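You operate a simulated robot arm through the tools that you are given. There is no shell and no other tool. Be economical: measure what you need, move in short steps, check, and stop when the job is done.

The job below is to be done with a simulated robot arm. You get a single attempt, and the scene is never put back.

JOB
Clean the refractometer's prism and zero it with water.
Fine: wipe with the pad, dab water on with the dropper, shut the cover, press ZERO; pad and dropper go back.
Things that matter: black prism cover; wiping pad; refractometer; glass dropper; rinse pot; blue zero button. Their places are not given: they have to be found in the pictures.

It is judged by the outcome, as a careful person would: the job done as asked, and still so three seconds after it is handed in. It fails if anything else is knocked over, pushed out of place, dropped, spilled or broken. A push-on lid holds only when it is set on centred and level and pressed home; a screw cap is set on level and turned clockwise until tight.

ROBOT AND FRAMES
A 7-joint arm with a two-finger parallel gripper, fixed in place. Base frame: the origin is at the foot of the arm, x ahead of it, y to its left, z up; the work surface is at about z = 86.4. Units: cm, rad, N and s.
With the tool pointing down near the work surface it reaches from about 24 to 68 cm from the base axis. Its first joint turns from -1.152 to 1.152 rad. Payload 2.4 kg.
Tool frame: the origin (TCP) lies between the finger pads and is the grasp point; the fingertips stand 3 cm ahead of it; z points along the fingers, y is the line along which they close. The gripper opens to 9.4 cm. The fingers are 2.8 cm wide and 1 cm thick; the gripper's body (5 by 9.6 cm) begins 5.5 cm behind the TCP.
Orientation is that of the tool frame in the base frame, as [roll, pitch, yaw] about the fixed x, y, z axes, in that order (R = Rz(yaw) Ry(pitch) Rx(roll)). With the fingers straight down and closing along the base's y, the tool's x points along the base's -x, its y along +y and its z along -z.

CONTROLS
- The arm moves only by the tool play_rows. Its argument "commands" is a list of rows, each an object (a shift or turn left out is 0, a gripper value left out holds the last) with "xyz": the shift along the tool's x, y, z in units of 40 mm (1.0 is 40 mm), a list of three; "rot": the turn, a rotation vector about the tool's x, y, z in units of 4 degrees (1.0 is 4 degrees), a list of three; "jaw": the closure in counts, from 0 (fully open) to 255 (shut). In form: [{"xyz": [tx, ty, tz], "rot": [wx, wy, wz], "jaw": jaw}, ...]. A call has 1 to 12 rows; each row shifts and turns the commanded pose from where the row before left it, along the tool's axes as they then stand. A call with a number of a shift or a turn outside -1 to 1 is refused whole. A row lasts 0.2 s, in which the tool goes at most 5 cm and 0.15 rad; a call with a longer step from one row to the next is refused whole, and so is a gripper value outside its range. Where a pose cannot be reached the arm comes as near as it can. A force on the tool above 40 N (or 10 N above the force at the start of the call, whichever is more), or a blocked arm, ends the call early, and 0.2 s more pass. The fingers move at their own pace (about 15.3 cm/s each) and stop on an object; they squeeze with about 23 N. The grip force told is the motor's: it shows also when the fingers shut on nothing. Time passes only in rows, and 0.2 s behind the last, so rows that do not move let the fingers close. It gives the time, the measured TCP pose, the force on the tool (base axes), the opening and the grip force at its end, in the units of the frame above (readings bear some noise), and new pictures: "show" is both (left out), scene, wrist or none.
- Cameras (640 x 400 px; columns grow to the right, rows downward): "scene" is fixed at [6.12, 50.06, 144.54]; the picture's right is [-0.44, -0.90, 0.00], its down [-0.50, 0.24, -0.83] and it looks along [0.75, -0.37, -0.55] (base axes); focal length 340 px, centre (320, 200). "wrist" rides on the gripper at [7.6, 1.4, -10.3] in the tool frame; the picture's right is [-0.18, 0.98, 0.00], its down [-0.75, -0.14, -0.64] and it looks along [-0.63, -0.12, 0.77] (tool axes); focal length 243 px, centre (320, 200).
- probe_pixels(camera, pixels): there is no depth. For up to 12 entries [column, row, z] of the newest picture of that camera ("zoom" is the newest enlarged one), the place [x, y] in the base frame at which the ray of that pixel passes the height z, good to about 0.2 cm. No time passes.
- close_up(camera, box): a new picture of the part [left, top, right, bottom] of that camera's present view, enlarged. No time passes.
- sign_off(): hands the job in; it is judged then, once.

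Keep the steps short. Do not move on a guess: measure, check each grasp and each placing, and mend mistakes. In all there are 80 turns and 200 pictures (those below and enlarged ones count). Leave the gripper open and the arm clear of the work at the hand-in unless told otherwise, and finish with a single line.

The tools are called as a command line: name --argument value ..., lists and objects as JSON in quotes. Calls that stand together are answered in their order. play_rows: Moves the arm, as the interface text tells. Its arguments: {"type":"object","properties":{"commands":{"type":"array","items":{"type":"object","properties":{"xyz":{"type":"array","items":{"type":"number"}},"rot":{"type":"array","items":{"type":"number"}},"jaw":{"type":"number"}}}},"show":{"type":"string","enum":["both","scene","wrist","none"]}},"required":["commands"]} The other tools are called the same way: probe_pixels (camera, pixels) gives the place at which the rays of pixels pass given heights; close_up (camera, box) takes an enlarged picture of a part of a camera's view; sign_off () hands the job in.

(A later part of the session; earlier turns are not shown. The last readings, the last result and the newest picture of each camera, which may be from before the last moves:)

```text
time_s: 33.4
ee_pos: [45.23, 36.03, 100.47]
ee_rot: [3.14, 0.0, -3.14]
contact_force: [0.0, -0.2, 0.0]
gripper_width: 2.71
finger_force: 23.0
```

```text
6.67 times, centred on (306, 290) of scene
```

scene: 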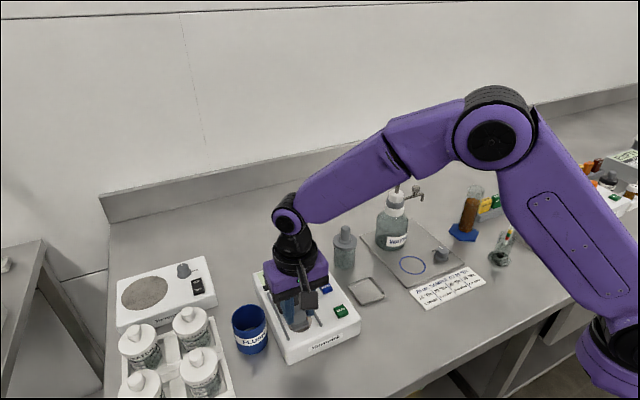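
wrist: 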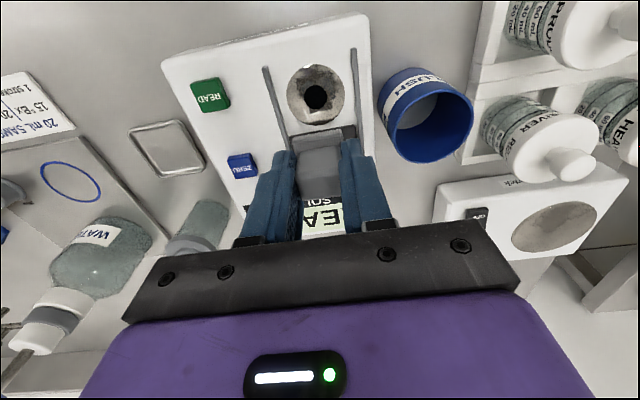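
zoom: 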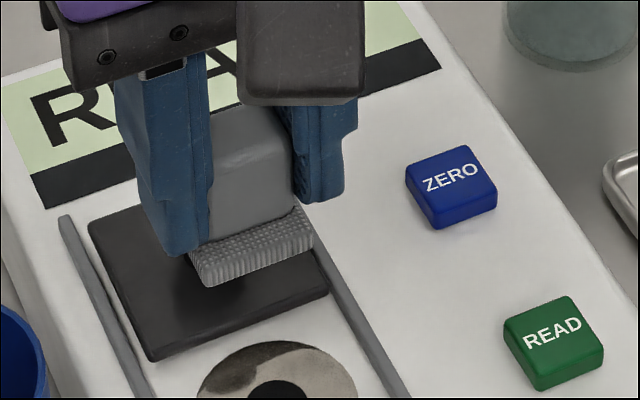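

The brown residue is gone: prism clean. Lift and carry the pad back above its tray at (47.05,18.95).

play_rows --commands '[{"xyz": [0, 0, -0.9]}, {"xyz": [-0.1, -0.856, 0]}, {"xyz": [-0.1, -0.856, 0]}, {"xyz": [-0.1, -0.856, 0]}, {"xyz": [-0.1, -0.856, 0]}, {"xyz": [-0.1, -0.856, 0]}, {}, {"xyz": [0, 0, 0.9]}, {"xyz": [0, 0, 0.6]}, {}]'

close_up --camera "scene" --box '[310, 240, 422, 310]'

close_up --camera "wrist" --box '[240, 60, 400, 160]'

```text
time_s: 35.6
ee_pos: [46.88, 19.1, 97.97]
ee_rot: [-3.142, 0.001, 3.141]
contact_force: [-0.3, 0.1, -0.5]
gripper_width: 2.69
finger_force: 22.9
```

scene: 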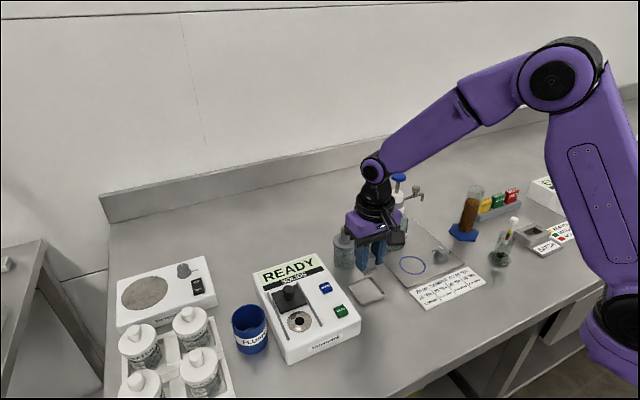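
wrist: 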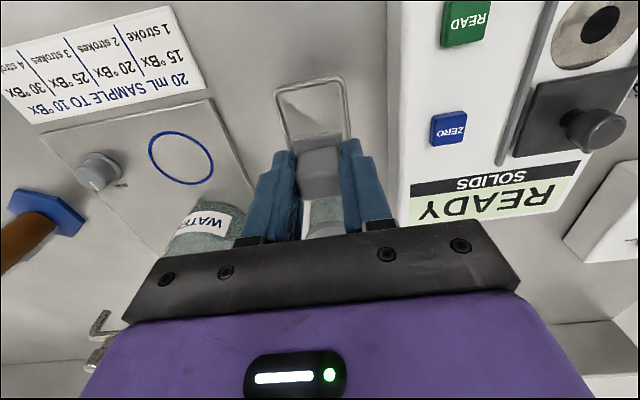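

```text
5.71 times, centred on (366, 275) of scene
```

zoom: 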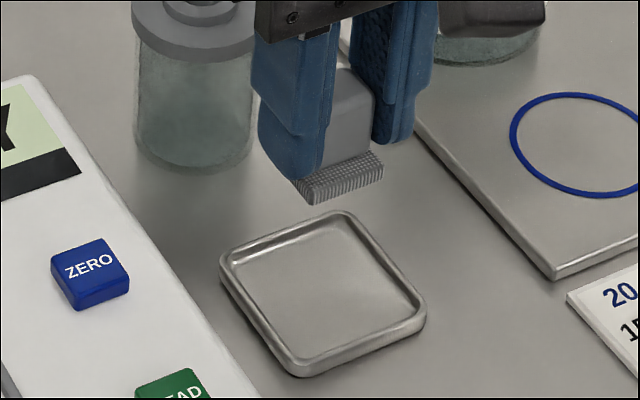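

```text
4.00 times, centred on (320, 110) of wrist
```

zoom: 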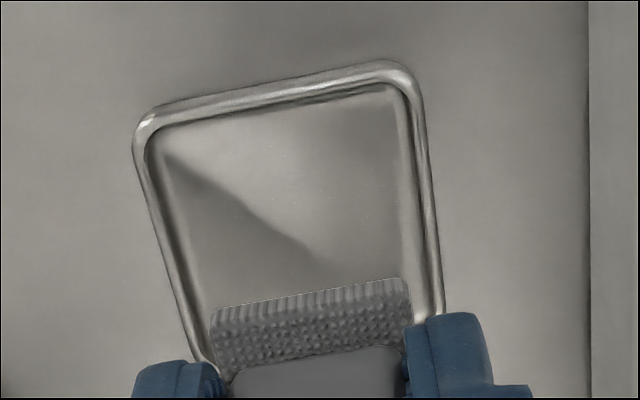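

Pad held, tray empty. Lower to about 91.3, then feel for contact.

play_rows --commands '[{"xyz": [-0.02, 0, 0.8]}, {"xyz": [0, 0, 0.6]}, {"xyz": [0, 0, 0.27]}, {}]' --show "none"

play_rows --commands '[{"xyz": [0, 0, 0.05]}, {"xyz": [0, 0, 0.04]}, {}]' --show "none"

close_up --camera "scene" --box '[310, 240, 422, 310]'

```text
time_s: 36.6
ee_pos: [46.92, 19.02, 91.38]
ee_rot: [-3.141, 0.0, -3.141]
contact_force: [-0.3, 0.4, 0.6]
gripper_width: 2.69
finger_force: 23.2
```

```text
time_s: 37.4
ee_pos: [47.01, 19.06, 91.09]
ee_rot: [-3.14, 0.0, 3.141]
contact_force: [0.2, -0.3, 0.0]
gripper_width: 2.67
finger_force: 23.5
```

```text
5.71 times, centred on (366, 275) of scene
```

zoom: 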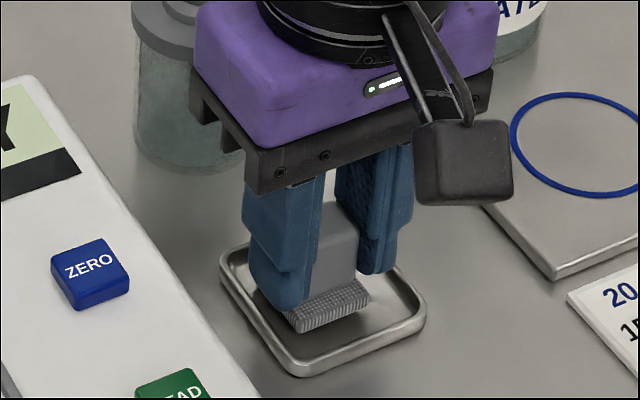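

Over the tray centre, not touching yet. A little lower.

play_rows --commands '[{"xyz": [0, 0, 0.05]}, {}]' --show "none"

play_rows --commands '[{"xyz": [0, 0, 0.04]}, {}]' --show "none"

play_rows --commands '[{"xyz": [0, 0, 0.03]}, {}]' --show "none"

close_up --camera "scene" --box '[310, 240, 422, 310]'

```text
time_s: 38.0
ee_pos: [47.07, 18.95, 90.91]
ee_rot: [3.141, 0.001, 3.141]
contact_force: [-0.1, 0.2, -1.1]
gripper_width: 2.67
finger_force: 22.5
```

```text
time_s: 38.6
ee_pos: [47.11, 19.09, 90.69]
ee_rot: [3.141, 0.0, -3.141]
contact_force: [-1.0, -0.3, 4.1]
gripper_width: 2.69
finger_force: 22.9
```

```text
time_s: 39.2
ee_pos: [47.14, 19.1, 90.55]
ee_rot: [3.141, 0.003, -3.141]
contact_force: [-2.9, -0.1, 23.6]
gripper_width: 2.69
finger_force: 23.0
```

```text
5.71 times, centred on (366, 275) of scene
```

zoom: 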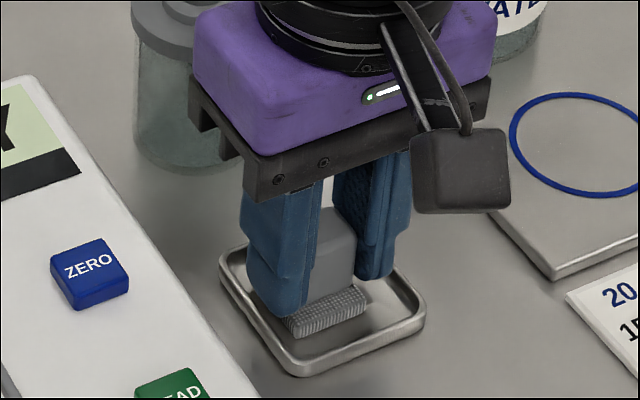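

Pad seated (≈20 N). Ease up a touch, open to only 3.1 cm (to keep off the tray rim), lift.

play_rows --commands '[{"xyz": [0, 0, -0.03]}, {"jaw": 172}, {}, {"xyz": [0, 0, -0.25]}, {"xyz": [0, 0, -0.5]}, {"xyz": [0, 0, -1]}, {"xyz": [0, 0, -1]}, {}]'

close_up --camera "scene" --box '[310, 220, 422, 290]'

close_up --camera "wrist" --box '[240, 60, 400, 240]'

```text
time_s: 41.0
ee_pos: [47.04, 18.93, 101.86]
ee_rot: [3.141, 0.001, -3.141]
contact_force: [0.2, -0.3, -0.2]
gripper_width: 3.05
finger_force: 0.0
```

scene: 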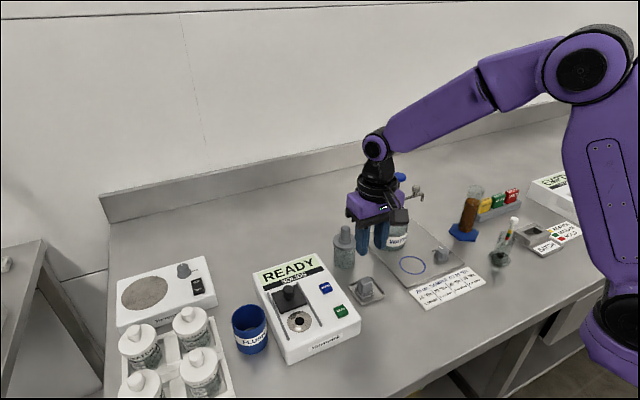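
wrist: 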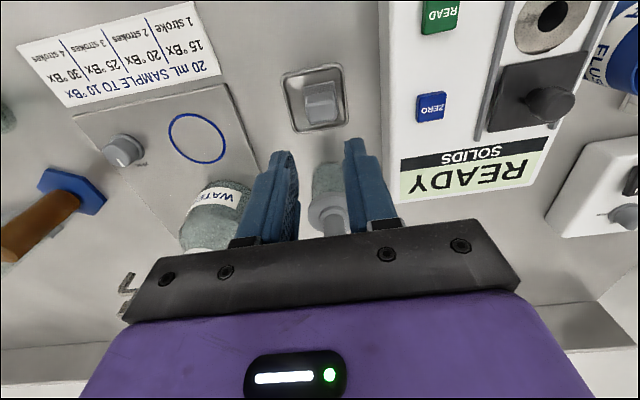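

```text
5.71 times, centred on (366, 255) of scene
```

zoom: 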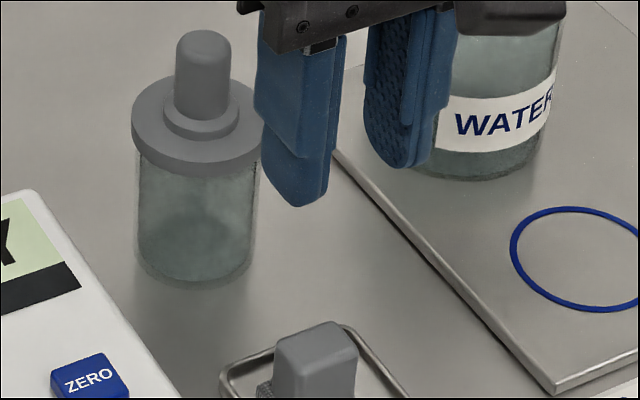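

```text
2.22 times, centred on (320, 150) of wrist
```

zoom: 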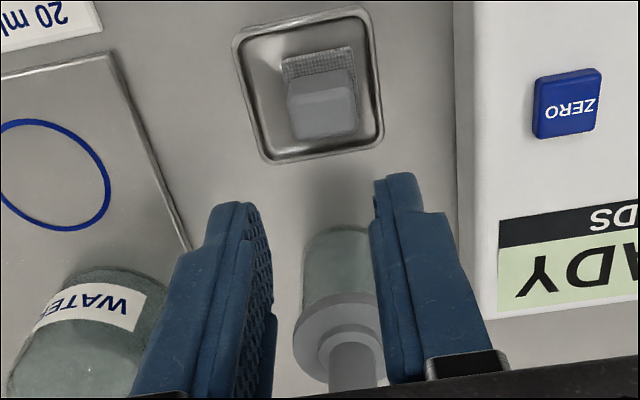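

Pad lies in its tray. Now locate the dropper pot and water bottle from the scene camera.

probe_pixels --camera "scene" --pixels '[[343.8, 265, 86.4], [344.1, 241.9, 94], [344.1, 241.9, 95], [344.1, 241.9, 96], [345.5, 226.6, 97], [345.5, 226.6, 98], [345.5, 226.6, 99], [345.5, 226.6, 100], [391, 250, 86.4], [398, 178, 106], [340.5, 226.6, 98], [350.3, 226.6, 98]]'

probe_pixels --camera "wrist" --pixels '[[327.5, 167, 92], [327.5, 209, 94], [327.5, 209, 95], [327.5, 209, 96], [309, 205, 95], [348, 205, 95], [212, 215, 95], [185, 215, 93]]'

```text
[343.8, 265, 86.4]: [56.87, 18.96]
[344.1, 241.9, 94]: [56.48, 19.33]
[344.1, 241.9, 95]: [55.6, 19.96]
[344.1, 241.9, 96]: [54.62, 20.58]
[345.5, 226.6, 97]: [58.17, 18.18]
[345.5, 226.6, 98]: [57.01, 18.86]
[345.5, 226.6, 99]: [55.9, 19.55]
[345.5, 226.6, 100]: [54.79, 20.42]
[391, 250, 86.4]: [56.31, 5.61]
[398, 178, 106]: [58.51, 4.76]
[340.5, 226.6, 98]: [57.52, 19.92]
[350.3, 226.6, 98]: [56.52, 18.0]
```

```text
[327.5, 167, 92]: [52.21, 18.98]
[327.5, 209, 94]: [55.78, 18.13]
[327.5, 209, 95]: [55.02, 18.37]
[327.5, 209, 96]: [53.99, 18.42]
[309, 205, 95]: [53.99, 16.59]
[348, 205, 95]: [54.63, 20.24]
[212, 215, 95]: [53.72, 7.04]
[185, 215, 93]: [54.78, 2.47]
```

Pot centre ≈(56.7,19.0), disc top ≈94, bulb top ≈98. Raise the hand for a better wrist view of the dropper.

play_rows --commands '[{"xyz": [0, 0, -0.9], "jaw": 140}, {"xyz": [0, 0, -0.9]}, {"xyz": [-0.2, 0, -0.9]}, {}]' --show "wrist"

close_up --camera "wrist" --box '[260, 100, 380, 220]'

close_up --camera "scene" --box '[315, 215, 379, 279]'

```text
time_s: 42.0
ee_pos: [47.96, 18.98, 112.71]
ee_rot: [3.141, 0.0, 3.142]
contact_force: [0.3, 0.6, -0.5]
gripper_width: 4.24
finger_force: 0.1
```

wrist: 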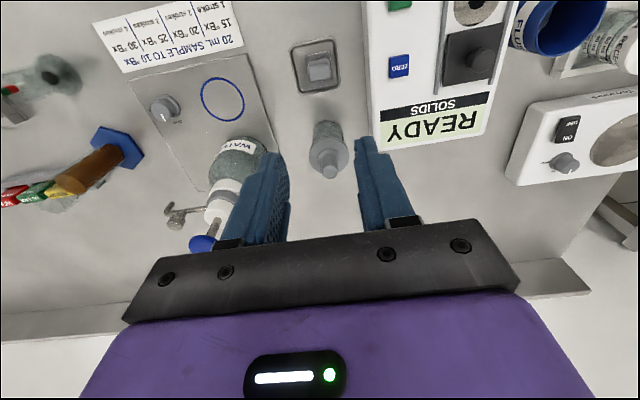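

```text
3.33 times, centred on (320, 160) of wrist
```

zoom: 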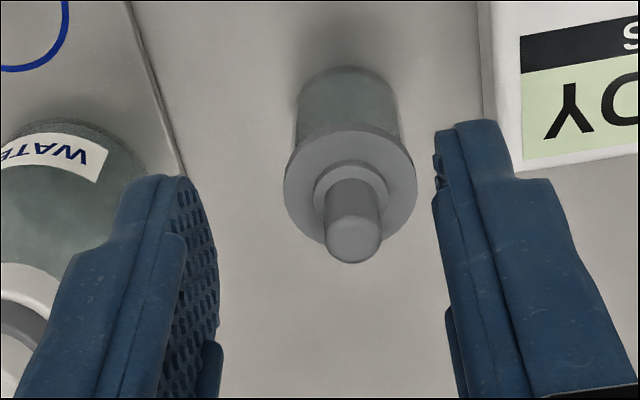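

```text
6.25 times, centred on (347, 247) of scene
```

zoom: 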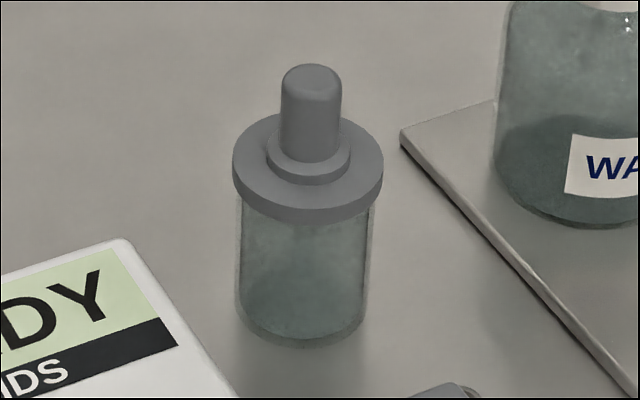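

probe_pixels --camera "wrist" --pixels '[[330.2, 172.9, 97], [330.2, 172.9, 98], [330.2, 172.9, 99], [329, 157, 94], [329, 157, 95], [321.5, 168, 97.5], [338, 168, 97.5]]'

probe_pixels --camera "zoom" --pixels '[[311, 72, 98], [311, 72, 99], [308, 158, 94], [308, 158, 95], [302, 318, 86.4], [282, 95, 97.5], [341, 95, 97.5]]'

```text
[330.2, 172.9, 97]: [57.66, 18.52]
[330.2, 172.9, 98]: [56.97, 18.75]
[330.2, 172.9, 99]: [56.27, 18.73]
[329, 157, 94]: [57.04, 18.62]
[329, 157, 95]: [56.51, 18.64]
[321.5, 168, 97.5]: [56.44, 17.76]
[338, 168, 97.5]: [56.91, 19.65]
```

```text
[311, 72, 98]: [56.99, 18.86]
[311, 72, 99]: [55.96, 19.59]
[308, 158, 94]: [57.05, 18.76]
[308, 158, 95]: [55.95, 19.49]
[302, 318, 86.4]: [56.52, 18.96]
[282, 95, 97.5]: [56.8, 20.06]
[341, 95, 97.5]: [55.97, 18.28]
```

Both cameras agree: bulb at (56.95,18.8), top ≈98, Ø≈1.9, collar ≈94.5. Go above it, then down to TCP z≈98.

play_rows --commands '[{"xyz": [-0.75, -0.01, 0.3]}, {"xyz": [-0.75, -0.02, 0.5]}, {"xyz": [-0.75, -0.02, 0.5]}, {"xyz": [0, 0, 0.8]}, {}]' --show "both"

close_up --camera "scene" --box '[305, 200, 401, 272]'

close_up --camera "wrist" --box '[240, 80, 400, 240]'

```text
time_s: 43.2
ee_pos: [56.74, 18.46, 104.13]
ee_rot: [-3.141, -0.001, 3.141]
contact_force: [-1.0, 0.0, -0.6]
gripper_width: 4.26
finger_force: 0.1
```

scene: 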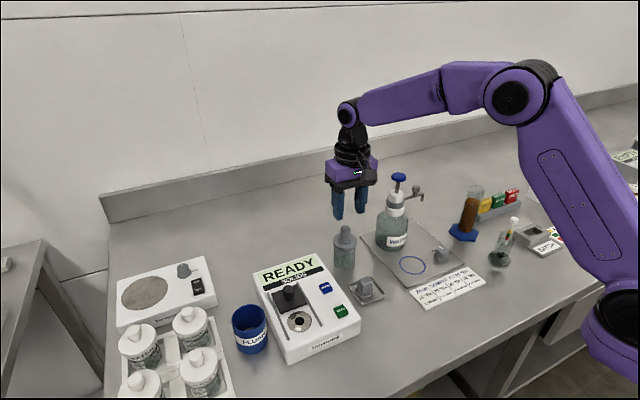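
wrist: 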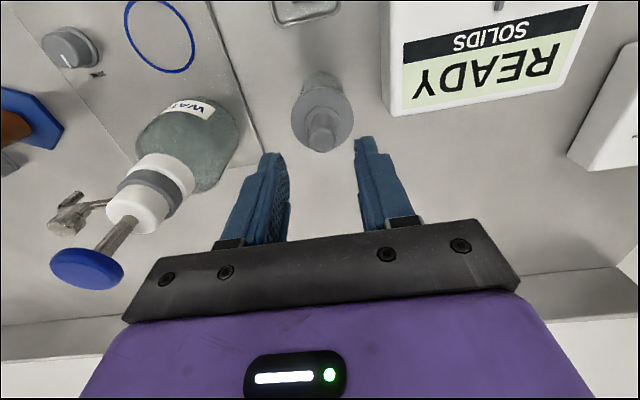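

```text
5.56 times, centred on (353, 236) of scene
```

zoom: 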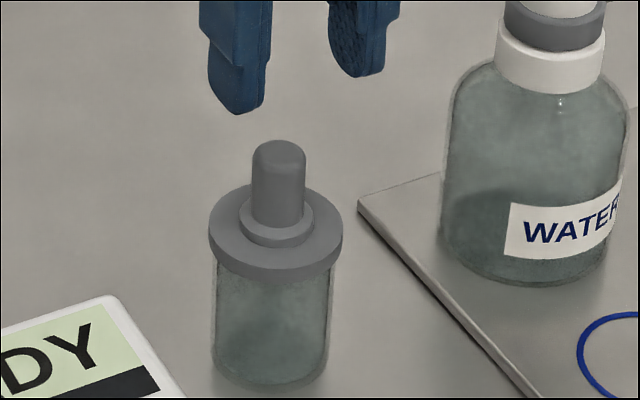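

```text
2.50 times, centred on (320, 160) of wrist
```

zoom: 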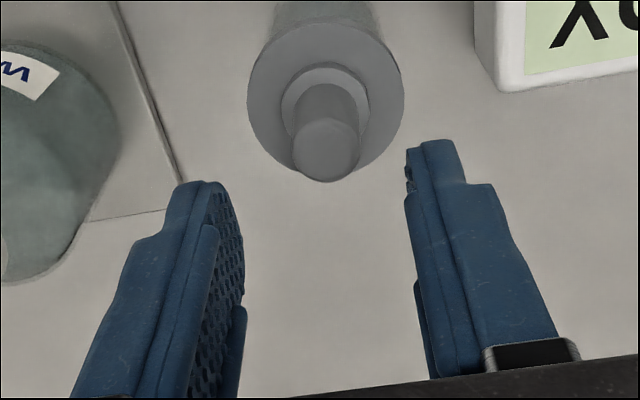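

probe_pixels --camera "wrist" --pixels '[[322.8, 140, 98], [322.8, 140, 97.5], [310, 134, 97.5], [336, 131, 97.5]]'

play_rows --commands '[{}, {}]' --show "none"

```text
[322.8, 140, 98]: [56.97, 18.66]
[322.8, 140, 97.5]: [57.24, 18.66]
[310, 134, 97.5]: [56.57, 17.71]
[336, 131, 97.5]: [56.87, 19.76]
```

```text
time_s: 43.8
ee_pos: [56.63, 18.57, 104.13]
ee_rot: [3.141, -0.001, 3.141]
contact_force: [0.1, 0.1, -0.7]
gripper_width: 4.27
finger_force: 0.0
```

Shift +0.25 x, +0.15 y, lower 6 cm to TCP ≈98 and close on the bulb.

play_rows --commands '[{"xyz": [-0.06, 0.04, 0.6]}, {"xyz": [0, 0, 0.6]}, {"xyz": [0, 0, 0.3]}, {}, {"jaw": 255}, {}, {}]' --show "both"

close_up --camera "scene" --box '[305, 200, 401, 272]'

```text
time_s: 45.4
ee_pos: [56.84, 18.83, 98.16]
ee_rot: [-3.141, 0.002, 3.141]
contact_force: [0.0, -0.3, 0.0]
gripper_width: 1.99
finger_force: 23.5
```

scene: 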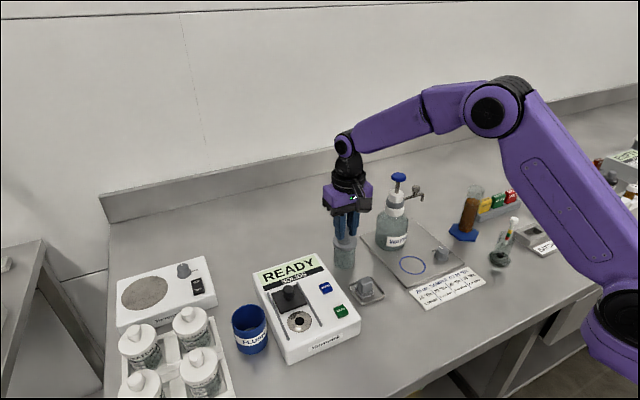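
wrist: 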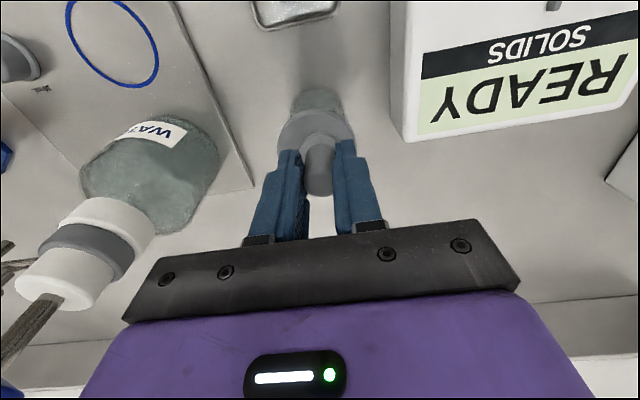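

```text
5.56 times, centred on (353, 236) of scene
```

zoom: 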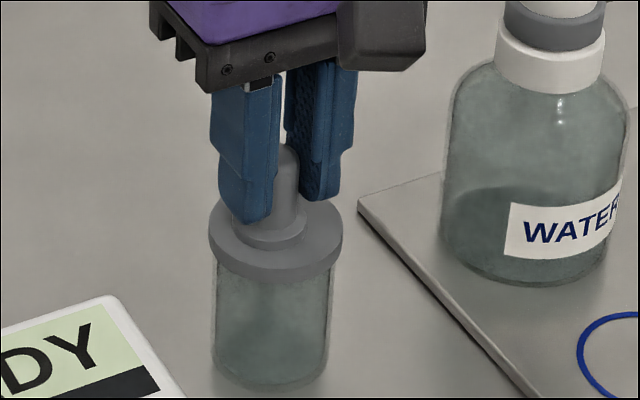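

Gripped (1.99 cm) without force. Lift slowly 6 cm and check that only the dropper comes out.

play_rows --commands '[{"xyz": [0, 0, -0.25]}, {"xyz": [0, 0, -0.25]}, {"xyz": [0, 0, -0.4]}, {"xyz": [0, 0, -0.6]}, {}]' --show "none"

close_up --camera "scene" --box '[305, 190, 401, 272]'

```text
time_s: 46.6
ee_pos: [57.05, 19.03, 104.17]
ee_rot: [3.141, 0.0, -3.14]
contact_force: [-0.2, 0.5, -0.6]
gripper_width: 2.01
finger_force: 23.0
```

```text
4.88 times, centred on (353, 231) of scene
```

zoom: 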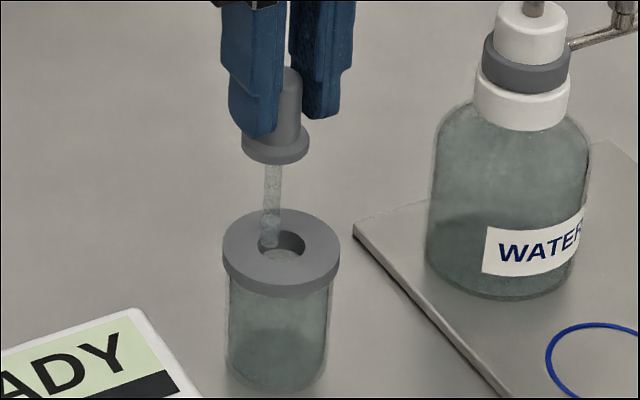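

Dropper is coming out straight, the pot stays. Lift another 6 cm.

play_rows --commands '[{"xyz": [0, 0, -0.5]}, {"xyz": [0, 0, -0.5]}, {"xyz": [0, 0, -0.6]}, {}]' --show "scene"

close_up --camera "scene" --box '[305, 170, 401, 272]'

```text
time_s: 47.6
ee_pos: [57.16, 19.06, 110.55]
ee_rot: [3.141, 0.0, -3.141]
contact_force: [0.2, 0.6, -0.7]
gripper_width: 1.98
finger_force: 23.1
```

scene: 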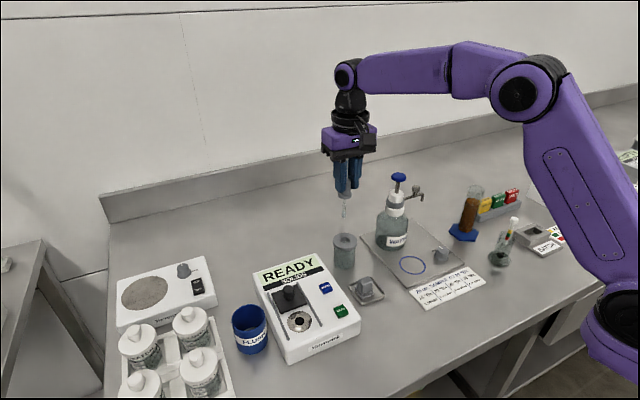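

```text
3.92 times, centred on (353, 221) of scene
```

zoom: 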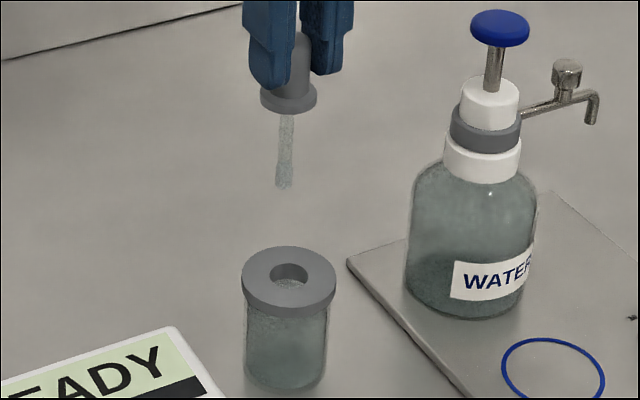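

Tip clear. Measure the tip height (zoom 284,187) and the pot's hole centre (290,272).

probe_pixels --camera "zoom" --pixels '[[284, 187, 101], [284, 187, 102], [284, 187, 103], [284, 187, 104], [290, 272, 94], [272, 272, 94], [308, 272, 94], [288, 106, 107]]'

```text
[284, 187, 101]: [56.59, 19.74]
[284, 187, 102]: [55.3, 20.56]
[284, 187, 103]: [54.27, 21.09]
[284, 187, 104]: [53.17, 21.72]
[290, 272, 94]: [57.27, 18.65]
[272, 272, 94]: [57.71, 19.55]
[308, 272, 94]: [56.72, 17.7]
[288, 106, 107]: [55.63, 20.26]
```

Tip ≈9.8 cm below the TCP, i.e. ≈100.7 now. Carry at this height to above the prism (43.4,36.1).

play_rows --commands '[{"xyz": [0.43, 0.534, 0]}, {"xyz": [0.43, 0.534, 0]}, {"xyz": [0.43, 0.534, 0]}, {"xyz": [0.43, 0.534, 0]}, {"xyz": [0.43, 0.534, 0]}, {"xyz": [0.43, 0.534, 0]}, {"xyz": [0.43, 0.534, 0]}, {"xyz": [0.43, 0.534, 0]}, {}, {}]'

close_up --camera "scene" --box '[250, 210, 378, 330]'

close_up --camera "wrist" --box '[240, 60, 400, 220]'

```text
time_s: 49.8
ee_pos: [43.07, 36.29, 110.69]
ee_rot: [-3.141, 0.0, 3.141]
contact_force: [-1.3, -0.4, -0.3]
gripper_width: 1.99
finger_force: 22.4
```

scene: 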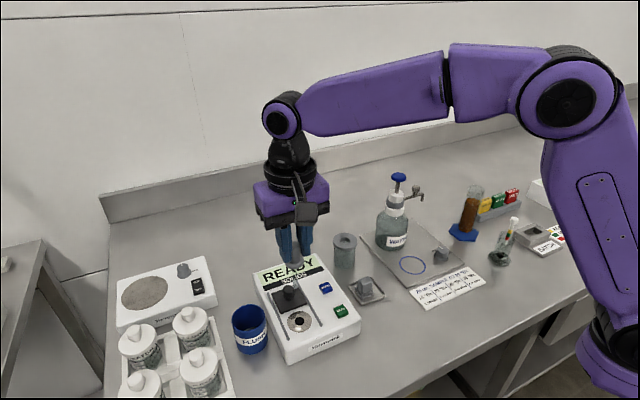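
wrist: 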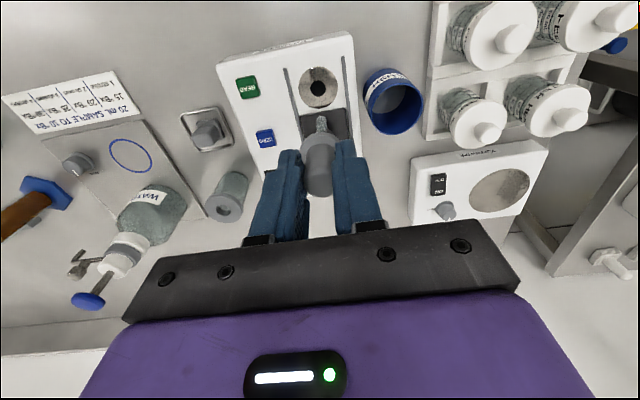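

```text
3.33 times, centred on (314, 270) of scene
```

zoom: 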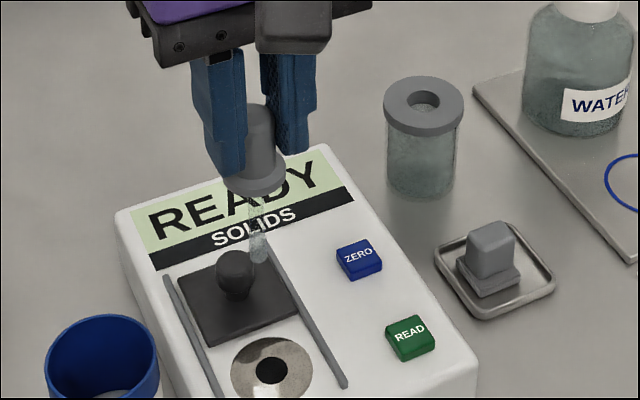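

```text
2.50 times, centred on (320, 140) of wrist
```

zoom: 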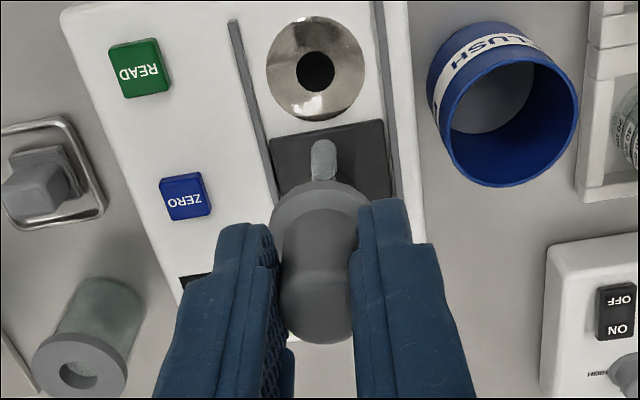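

Triangulate the dropper tip: wrist (321.2,118.8), scene (295.1,288).

probe_pixels --camera "wrist" --pixels '[[321.2, 118.8, 100], [321.2, 118.8, 101], [321.2, 118.8, 102], [318, 88.5, 91.6]]'

probe_pixels --camera "scene" --pixels '[[295.1, 288, 100], [295.1, 288, 101], [295.1, 288, 102], [299, 321, 91.6]]'

```text
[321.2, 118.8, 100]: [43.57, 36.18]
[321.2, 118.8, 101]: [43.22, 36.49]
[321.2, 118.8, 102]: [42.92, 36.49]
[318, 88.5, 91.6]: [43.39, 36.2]
```

```text
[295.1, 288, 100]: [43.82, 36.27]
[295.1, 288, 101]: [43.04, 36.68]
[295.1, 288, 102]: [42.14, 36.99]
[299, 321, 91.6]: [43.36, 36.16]
```

Tip ≈(43.4,36.35,100.5), prism (43.4,36.2,91.5). Shift y −0.15 and lower 8 cm to put the tip ≈1 cm above.

play_rows --commands '[{"xyz": [0, -0.04, 0.6]}, {"xyz": [0, 0, 0.6]}, {"xyz": [0, 0, 0.5]}, {"xyz": [0, 0, 0.3]}, {}]' --show "none"

close_up --camera "scene" --box '[250, 250, 346, 330]'

close_up --camera "wrist" --box '[240, 60, 400, 200]'

```text
time_s: 51.0
ee_pos: [43.32, 36.05, 102.69]
ee_rot: [-3.141, 0.0, 3.142]
contact_force: [0.7, -0.2, -0.9]
gripper_width: 2.03
finger_force: 23.2
```

```text
5.00 times, centred on (298, 290) of scene
```

zoom: 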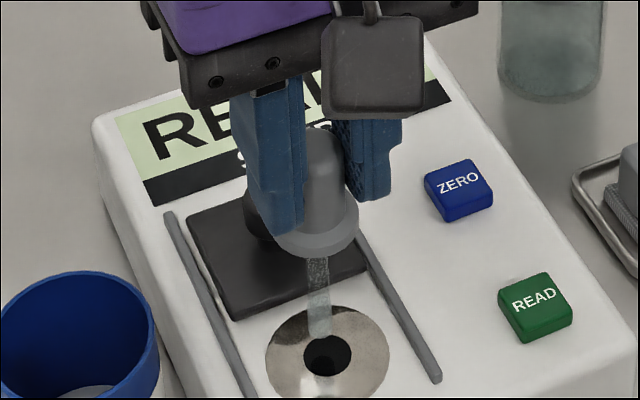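

```text
2.86 times, centred on (320, 130) of wrist
```

zoom: 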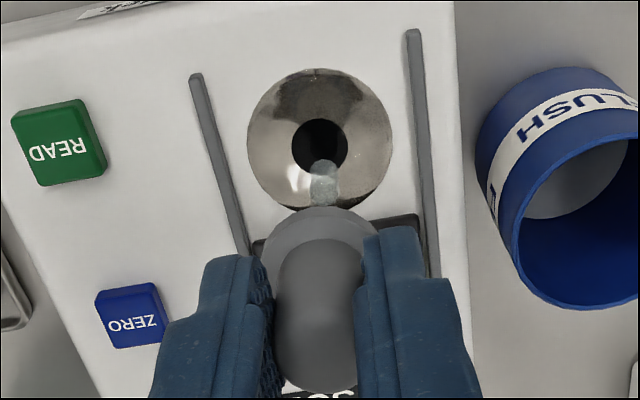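

Tip is right over the dark disc. Lower 0.7 cm, then tiny steps to touch.

play_rows --commands '[{"xyz": [0, 0, 0.1]}, {"xyz": [0, 0, 0.08]}, {}]' --show "none"

play_rows --commands '[{"xyz": [0, 0, 0.03]}, {}]' --show "none"

play_rows --commands '[{"xyz": [0, 0, 0.03]}, {}]' --show "none"

close_up --camera "scene" --box '[270, 280, 334, 332]'

close_up --camera "wrist" --box '[280, 70, 360, 150]'

```text
time_s: 51.8
ee_pos: [43.37, 36.03, 101.89]
ee_rot: [-3.141, 0.0, 3.141]
contact_force: [0.1, 0.7, -0.5]
gripper_width: 2.01
finger_force: 22.9
```

```text
time_s: 52.4
ee_pos: [43.32, 35.97, 101.7]
ee_rot: [3.14, 0.0, 3.14]
contact_force: [-1.1, 1.2, 0.1]
gripper_width: 2.03
finger_force: 22.9
```

```text
time_s: 53.0
ee_pos: [43.35, 35.98, 101.66]
ee_rot: [-3.141, 0.001, 3.141]
contact_force: [-0.7, -0.3, 1.8]
gripper_width: 2.0
finger_force: 23.4
```

```text
7.69 times, centred on (302, 306) of scene
```

zoom: 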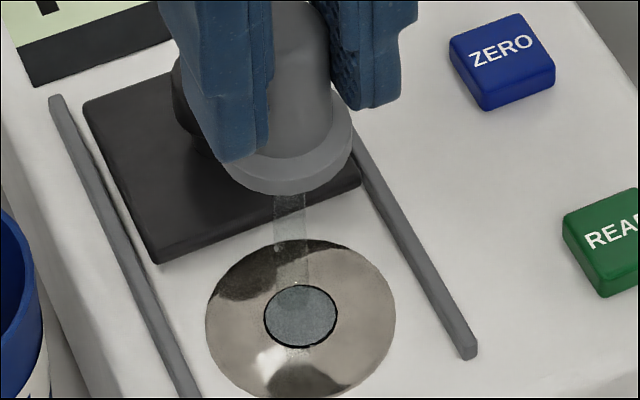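

```text
5.00 times, centred on (320, 110) of wrist
```

zoom: 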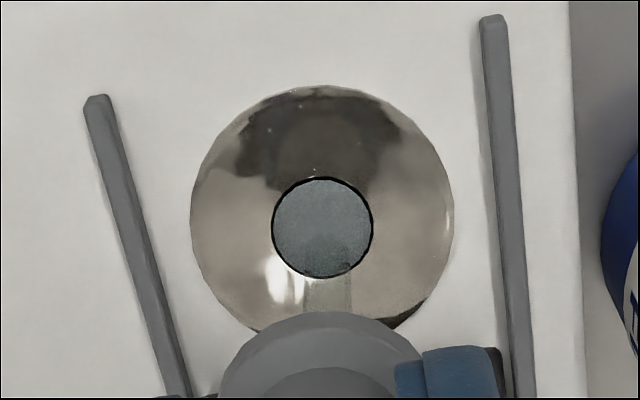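

Water now covers the prism. Lift 9 cm and carry the dropper back by the reverse path to above its pot.

play_rows --commands '[{"xyz": [0, 0, -0.5]}, {"xyz": [0, 0, -0.84]}, {"xyz": [0, 0, -0.9]}, {"xyz": [-0.43, -0.529, 0]}, {"xyz": [-0.43, -0.529, 0]}, {"xyz": [-0.43, -0.529, 0]}, {"xyz": [-0.43, -0.529, 0]}, {"xyz": [-0.43, -0.529, 0]}, {"xyz": [-0.43, -0.529, 0]}, {"xyz": [-0.43, -0.529, 0]}, {"xyz": [-0.43, -0.529, 0]}, {}]' --show "none"

play_rows --commands '[{}, {}]'

close_up --camera "scene" --box '[305, 180, 401, 272]'

close_up --camera "wrist" --box '[260, 60, 380, 180]'

```text
time_s: 55.6
ee_pos: [57.11, 18.87, 110.75]
ee_rot: [-3.141, 0.0, -3.141]
contact_force: [0.7, 0.0, -0.8]
gripper_width: 2.04
finger_force: 22.6
```

```text
time_s: 56.2
ee_pos: [57.1, 18.93, 110.84]
ee_rot: [-3.142, 0.0, -3.141]
contact_force: [0.6, -0.2, 0.3]
gripper_width: 2.05
finger_force: 22.8
```

scene: 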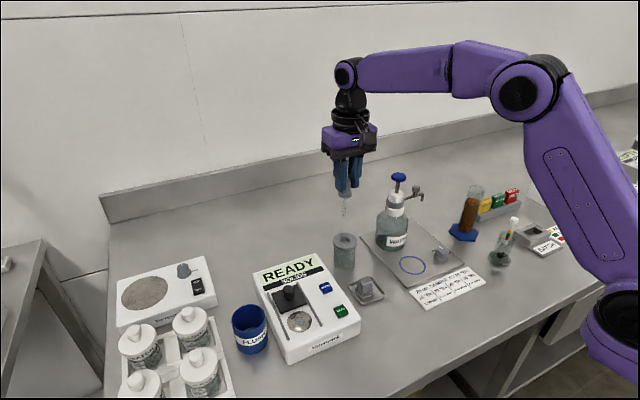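
wrist: 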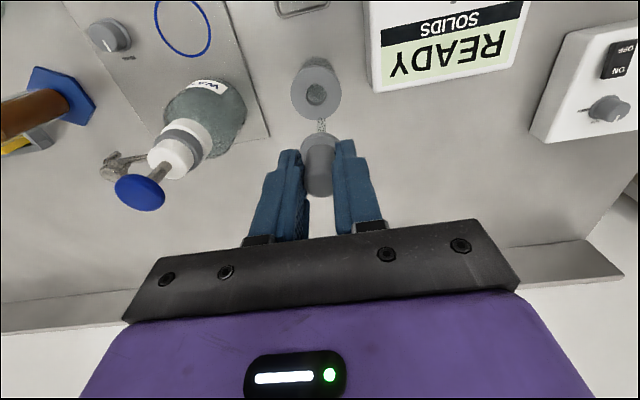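

```text
4.35 times, centred on (353, 226) of scene
```

zoom: 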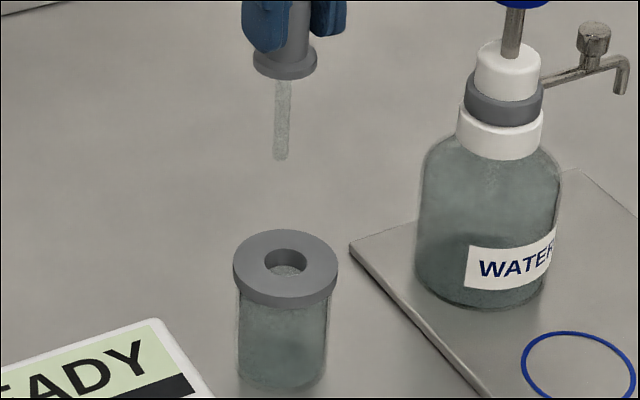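

```text
3.33 times, centred on (320, 120) of wrist
```

zoom: 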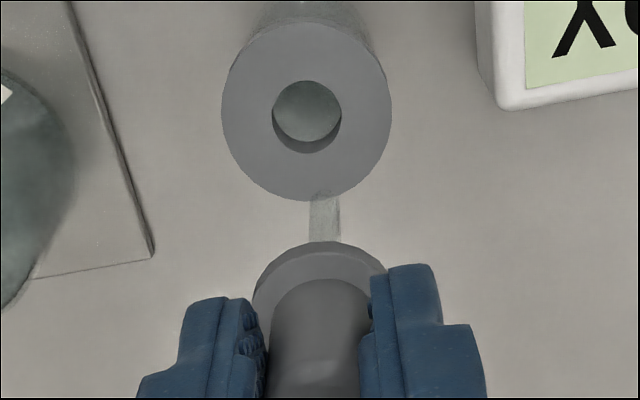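

probe_pixels --camera "wrist" --pixels '[[316.1, 94.5, 94], [316.1, 94.5, 93.8], [321.2, 119.5, 100.5], [321.2, 119.5, 101]]'

probe_pixels --camera "scene" --pixels '[[345.2, 240.7, 94], [345.2, 240.7, 93.8], [344, 216.8, 100.5], [344, 216.8, 101]]'

```text
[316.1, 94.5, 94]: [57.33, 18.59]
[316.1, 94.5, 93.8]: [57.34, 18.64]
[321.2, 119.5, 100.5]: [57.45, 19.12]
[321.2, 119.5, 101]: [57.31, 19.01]
```

```text
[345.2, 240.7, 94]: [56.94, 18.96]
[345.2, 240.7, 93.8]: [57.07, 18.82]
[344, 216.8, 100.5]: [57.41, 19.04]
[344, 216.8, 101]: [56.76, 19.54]
```

Tip is ≈0.2 cm off the hole in x and y; correct (x −0.2, y −0.2) and lower 5.5 cm to just above the hole for a check.

play_rows --commands '[{"xyz": [0.05, -0.05, 0.4]}, {"xyz": [0, 0, 0.5]}, {"xyz": [0, 0, 0.5]}, {}]' --show "none"

close_up --camera "scene" --box '[313, 210, 377, 262]'

close_up --camera "wrist" --box '[270, 70, 370, 170]'

```text
time_s: 57.2
ee_pos: [57.11, 18.68, 105.06]
ee_rot: [3.141, 0.0, -3.141]
contact_force: [-0.6, 0.3, -0.6]
gripper_width: 1.98
finger_force: 22.9
```

```text
7.69 times, centred on (345, 236) of scene
```

zoom: 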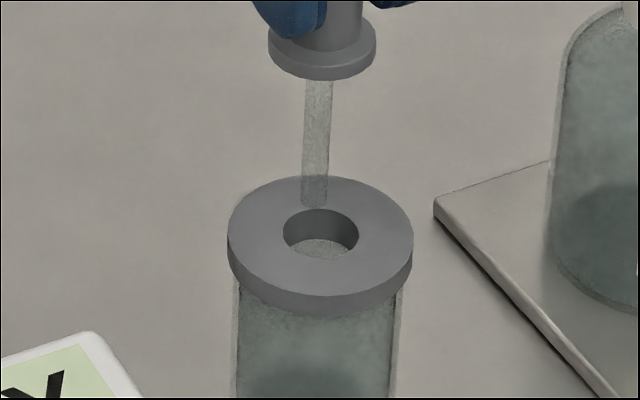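

```text
4.00 times, centred on (320, 120) of wrist
```

zoom: 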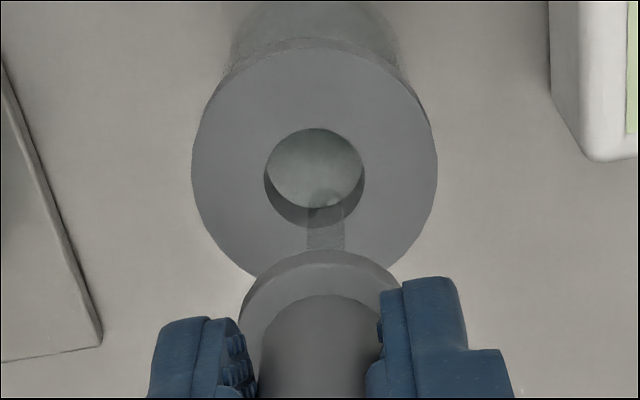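

Tip is ≈0.2 cm to +y of the hole in both views. Shift y −0.2 and lower 1.4 cm.

play_rows --commands '[{"xyz": [0, -0.05, 0]}, {"xyz": [0, 0, 0.2]}, {"xyz": [0, 0, 0.15]}, {}]' --show "none"

close_up --camera "scene" --box '[313, 210, 377, 262]'

close_up --camera "wrist" --box '[270, 70, 370, 170]'

```text
time_s: 58.2
ee_pos: [56.93, 18.54, 103.57]
ee_rot: [3.141, 0.0, -3.141]
contact_force: [-0.8, 0.1, -0.6]
gripper_width: 2.0
finger_force: 23.0
```

```text
7.69 times, centred on (345, 236) of scene
```

zoom: 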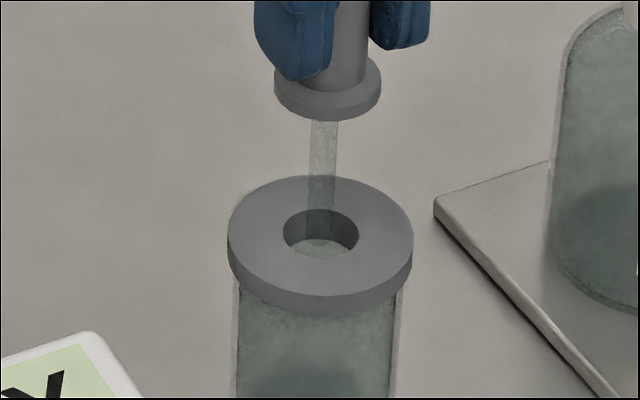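

```text
4.00 times, centred on (320, 120) of wrist
```

zoom: 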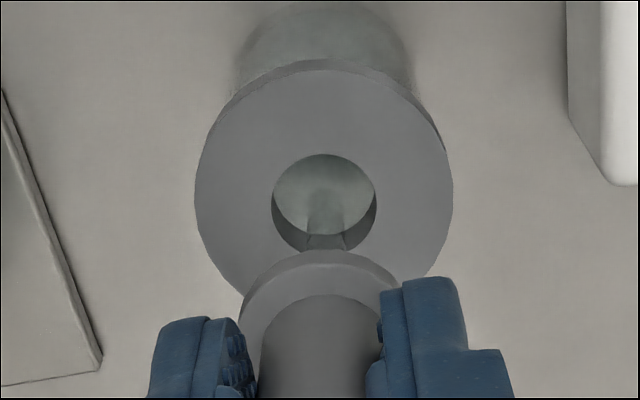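

Tip now centred at the hole mouth. Lower 4 cm watching force.

play_rows --commands '[{"xyz": [0, 0, 0.25]}, {"xyz": [0, 0, 0.25]}, {"xyz": [0, 0, 0.25]}, {"xyz": [0, 0, 0.25]}, {}]' --show "none"

close_up --camera "scene" --box '[313, 210, 377, 262]'

close_up --camera "wrist" --box '[270, 70, 370, 170]'

```text
time_s: 59.4
ee_pos: [56.96, 18.67, 99.55]
ee_rot: [-3.141, 0.0, 3.14]
contact_force: [0.1, 1.1, -1.0]
gripper_width: 1.99
finger_force: 22.5
```

```text
7.69 times, centred on (345, 236) of scene
```

zoom: 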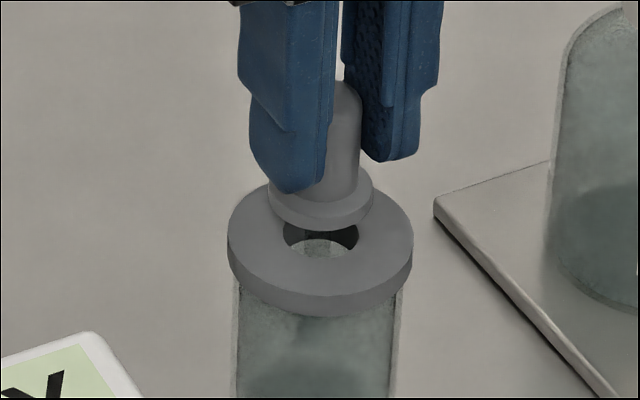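

```text
4.00 times, centred on (320, 120) of wrist
```

zoom: 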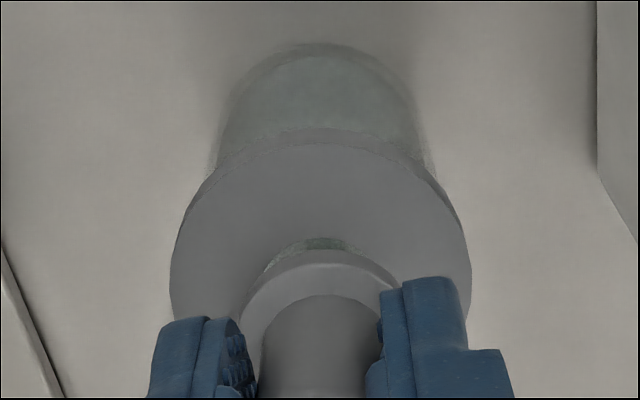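

Going in cleanly, ~1.3 cm to go. Lower the rest in small steps.

play_rows --commands '[{"xyz": [0, 0, 0.15]}, {"xyz": [0, 0, 0.1]}, {}]' --show "none"

play_rows --commands '[{"xyz": [0, 0, 0.05]}, {}]' --show "none"

play_rows --commands '[{"xyz": [0, 0, 0.04]}, {}]' --show "none"

close_up --camera "scene" --box '[313, 210, 377, 262]'

```text
time_s: 60.2
ee_pos: [56.98, 18.58, 98.5]
ee_rot: [-3.142, 0.0, -3.14]
contact_force: [-0.8, 0.9, -0.7]
gripper_width: 2.01
finger_force: 22.7
```

```text
time_s: 60.8
ee_pos: [57.03, 18.41, 98.39]
ee_rot: [3.141, 0.0, 3.141]
contact_force: [-0.1, -0.4, -0.2]
gripper_width: 2.01
finger_force: 23.1
```

```text
time_s: 61.4
ee_pos: [56.97, 18.56, 98.09]
ee_rot: [-3.142, 0.001, -3.14]
contact_force: [-0.3, 0.2, -0.3]
gripper_width: 2.01
finger_force: 22.8
```

```text
7.69 times, centred on (345, 236) of scene
```

zoom: 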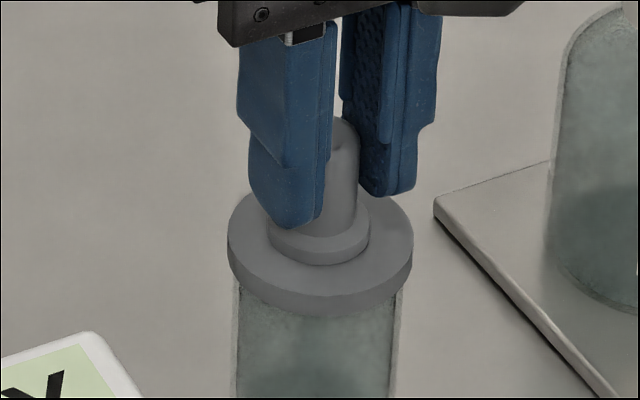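

Collar is at the disc. One more small step for contact.

play_rows --commands '[{"xyz": [0, 0, 0.03]}, {}]' --show "none"

play_rows --commands '[{"xyz": [0, 0, 0.02]}, {}]' --show "none"

```text
time_s: 62.0
ee_pos: [56.95, 18.56, 98.04]
ee_rot: [3.141, -0.001, -3.139]
contact_force: [0.1, -0.5, 1.7]
gripper_width: 2.03
finger_force: 22.9
```

```text
time_s: 62.6
ee_pos: [56.91, 18.52, 98.06]
ee_rot: [3.14, -0.001, -3.141]
contact_force: [-4.1, -1.9, 10.9]
gripper_width: 2.01
finger_force: 23.0
```

Seated (11 N). Release with the jaw to 4.2 cm and lift straight up.

play_rows --commands '[{"xyz": [0, 0, -0.02]}, {"jaw": 140}, {}, {"xyz": [0, 0, -0.4]}, {"xyz": [0, 0, -0.9]}, {"xyz": [0, 0, -0.9]}, {}]'

close_up --camera "scene" --box '[250, 210, 400, 330]'

```text
time_s: 64.2
ee_pos: [56.73, 18.58, 107.1]
ee_rot: [-3.141, 0.0, -3.142]
contact_force: [-0.2, -0.5, -0.9]
gripper_width: 4.2
finger_force: 0.0
```

scene: 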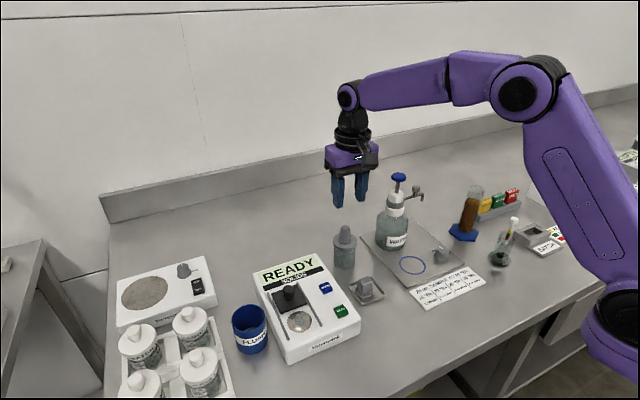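
wrist: 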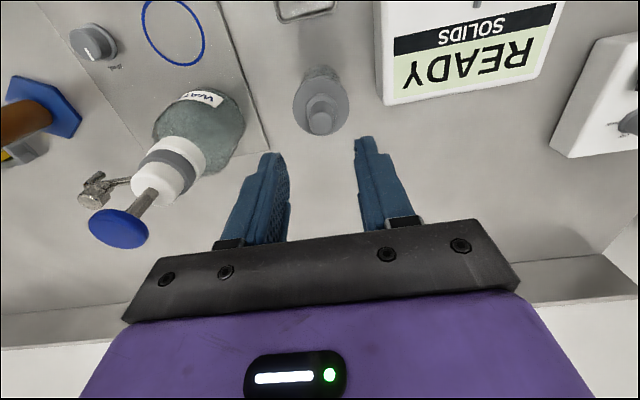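

```text
3.33 times, centred on (325, 270) of scene
```

zoom: 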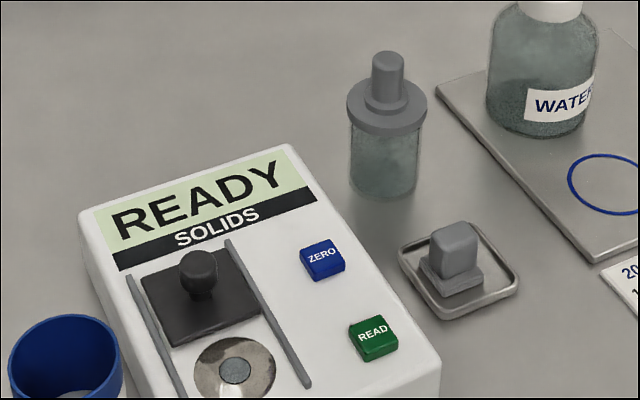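

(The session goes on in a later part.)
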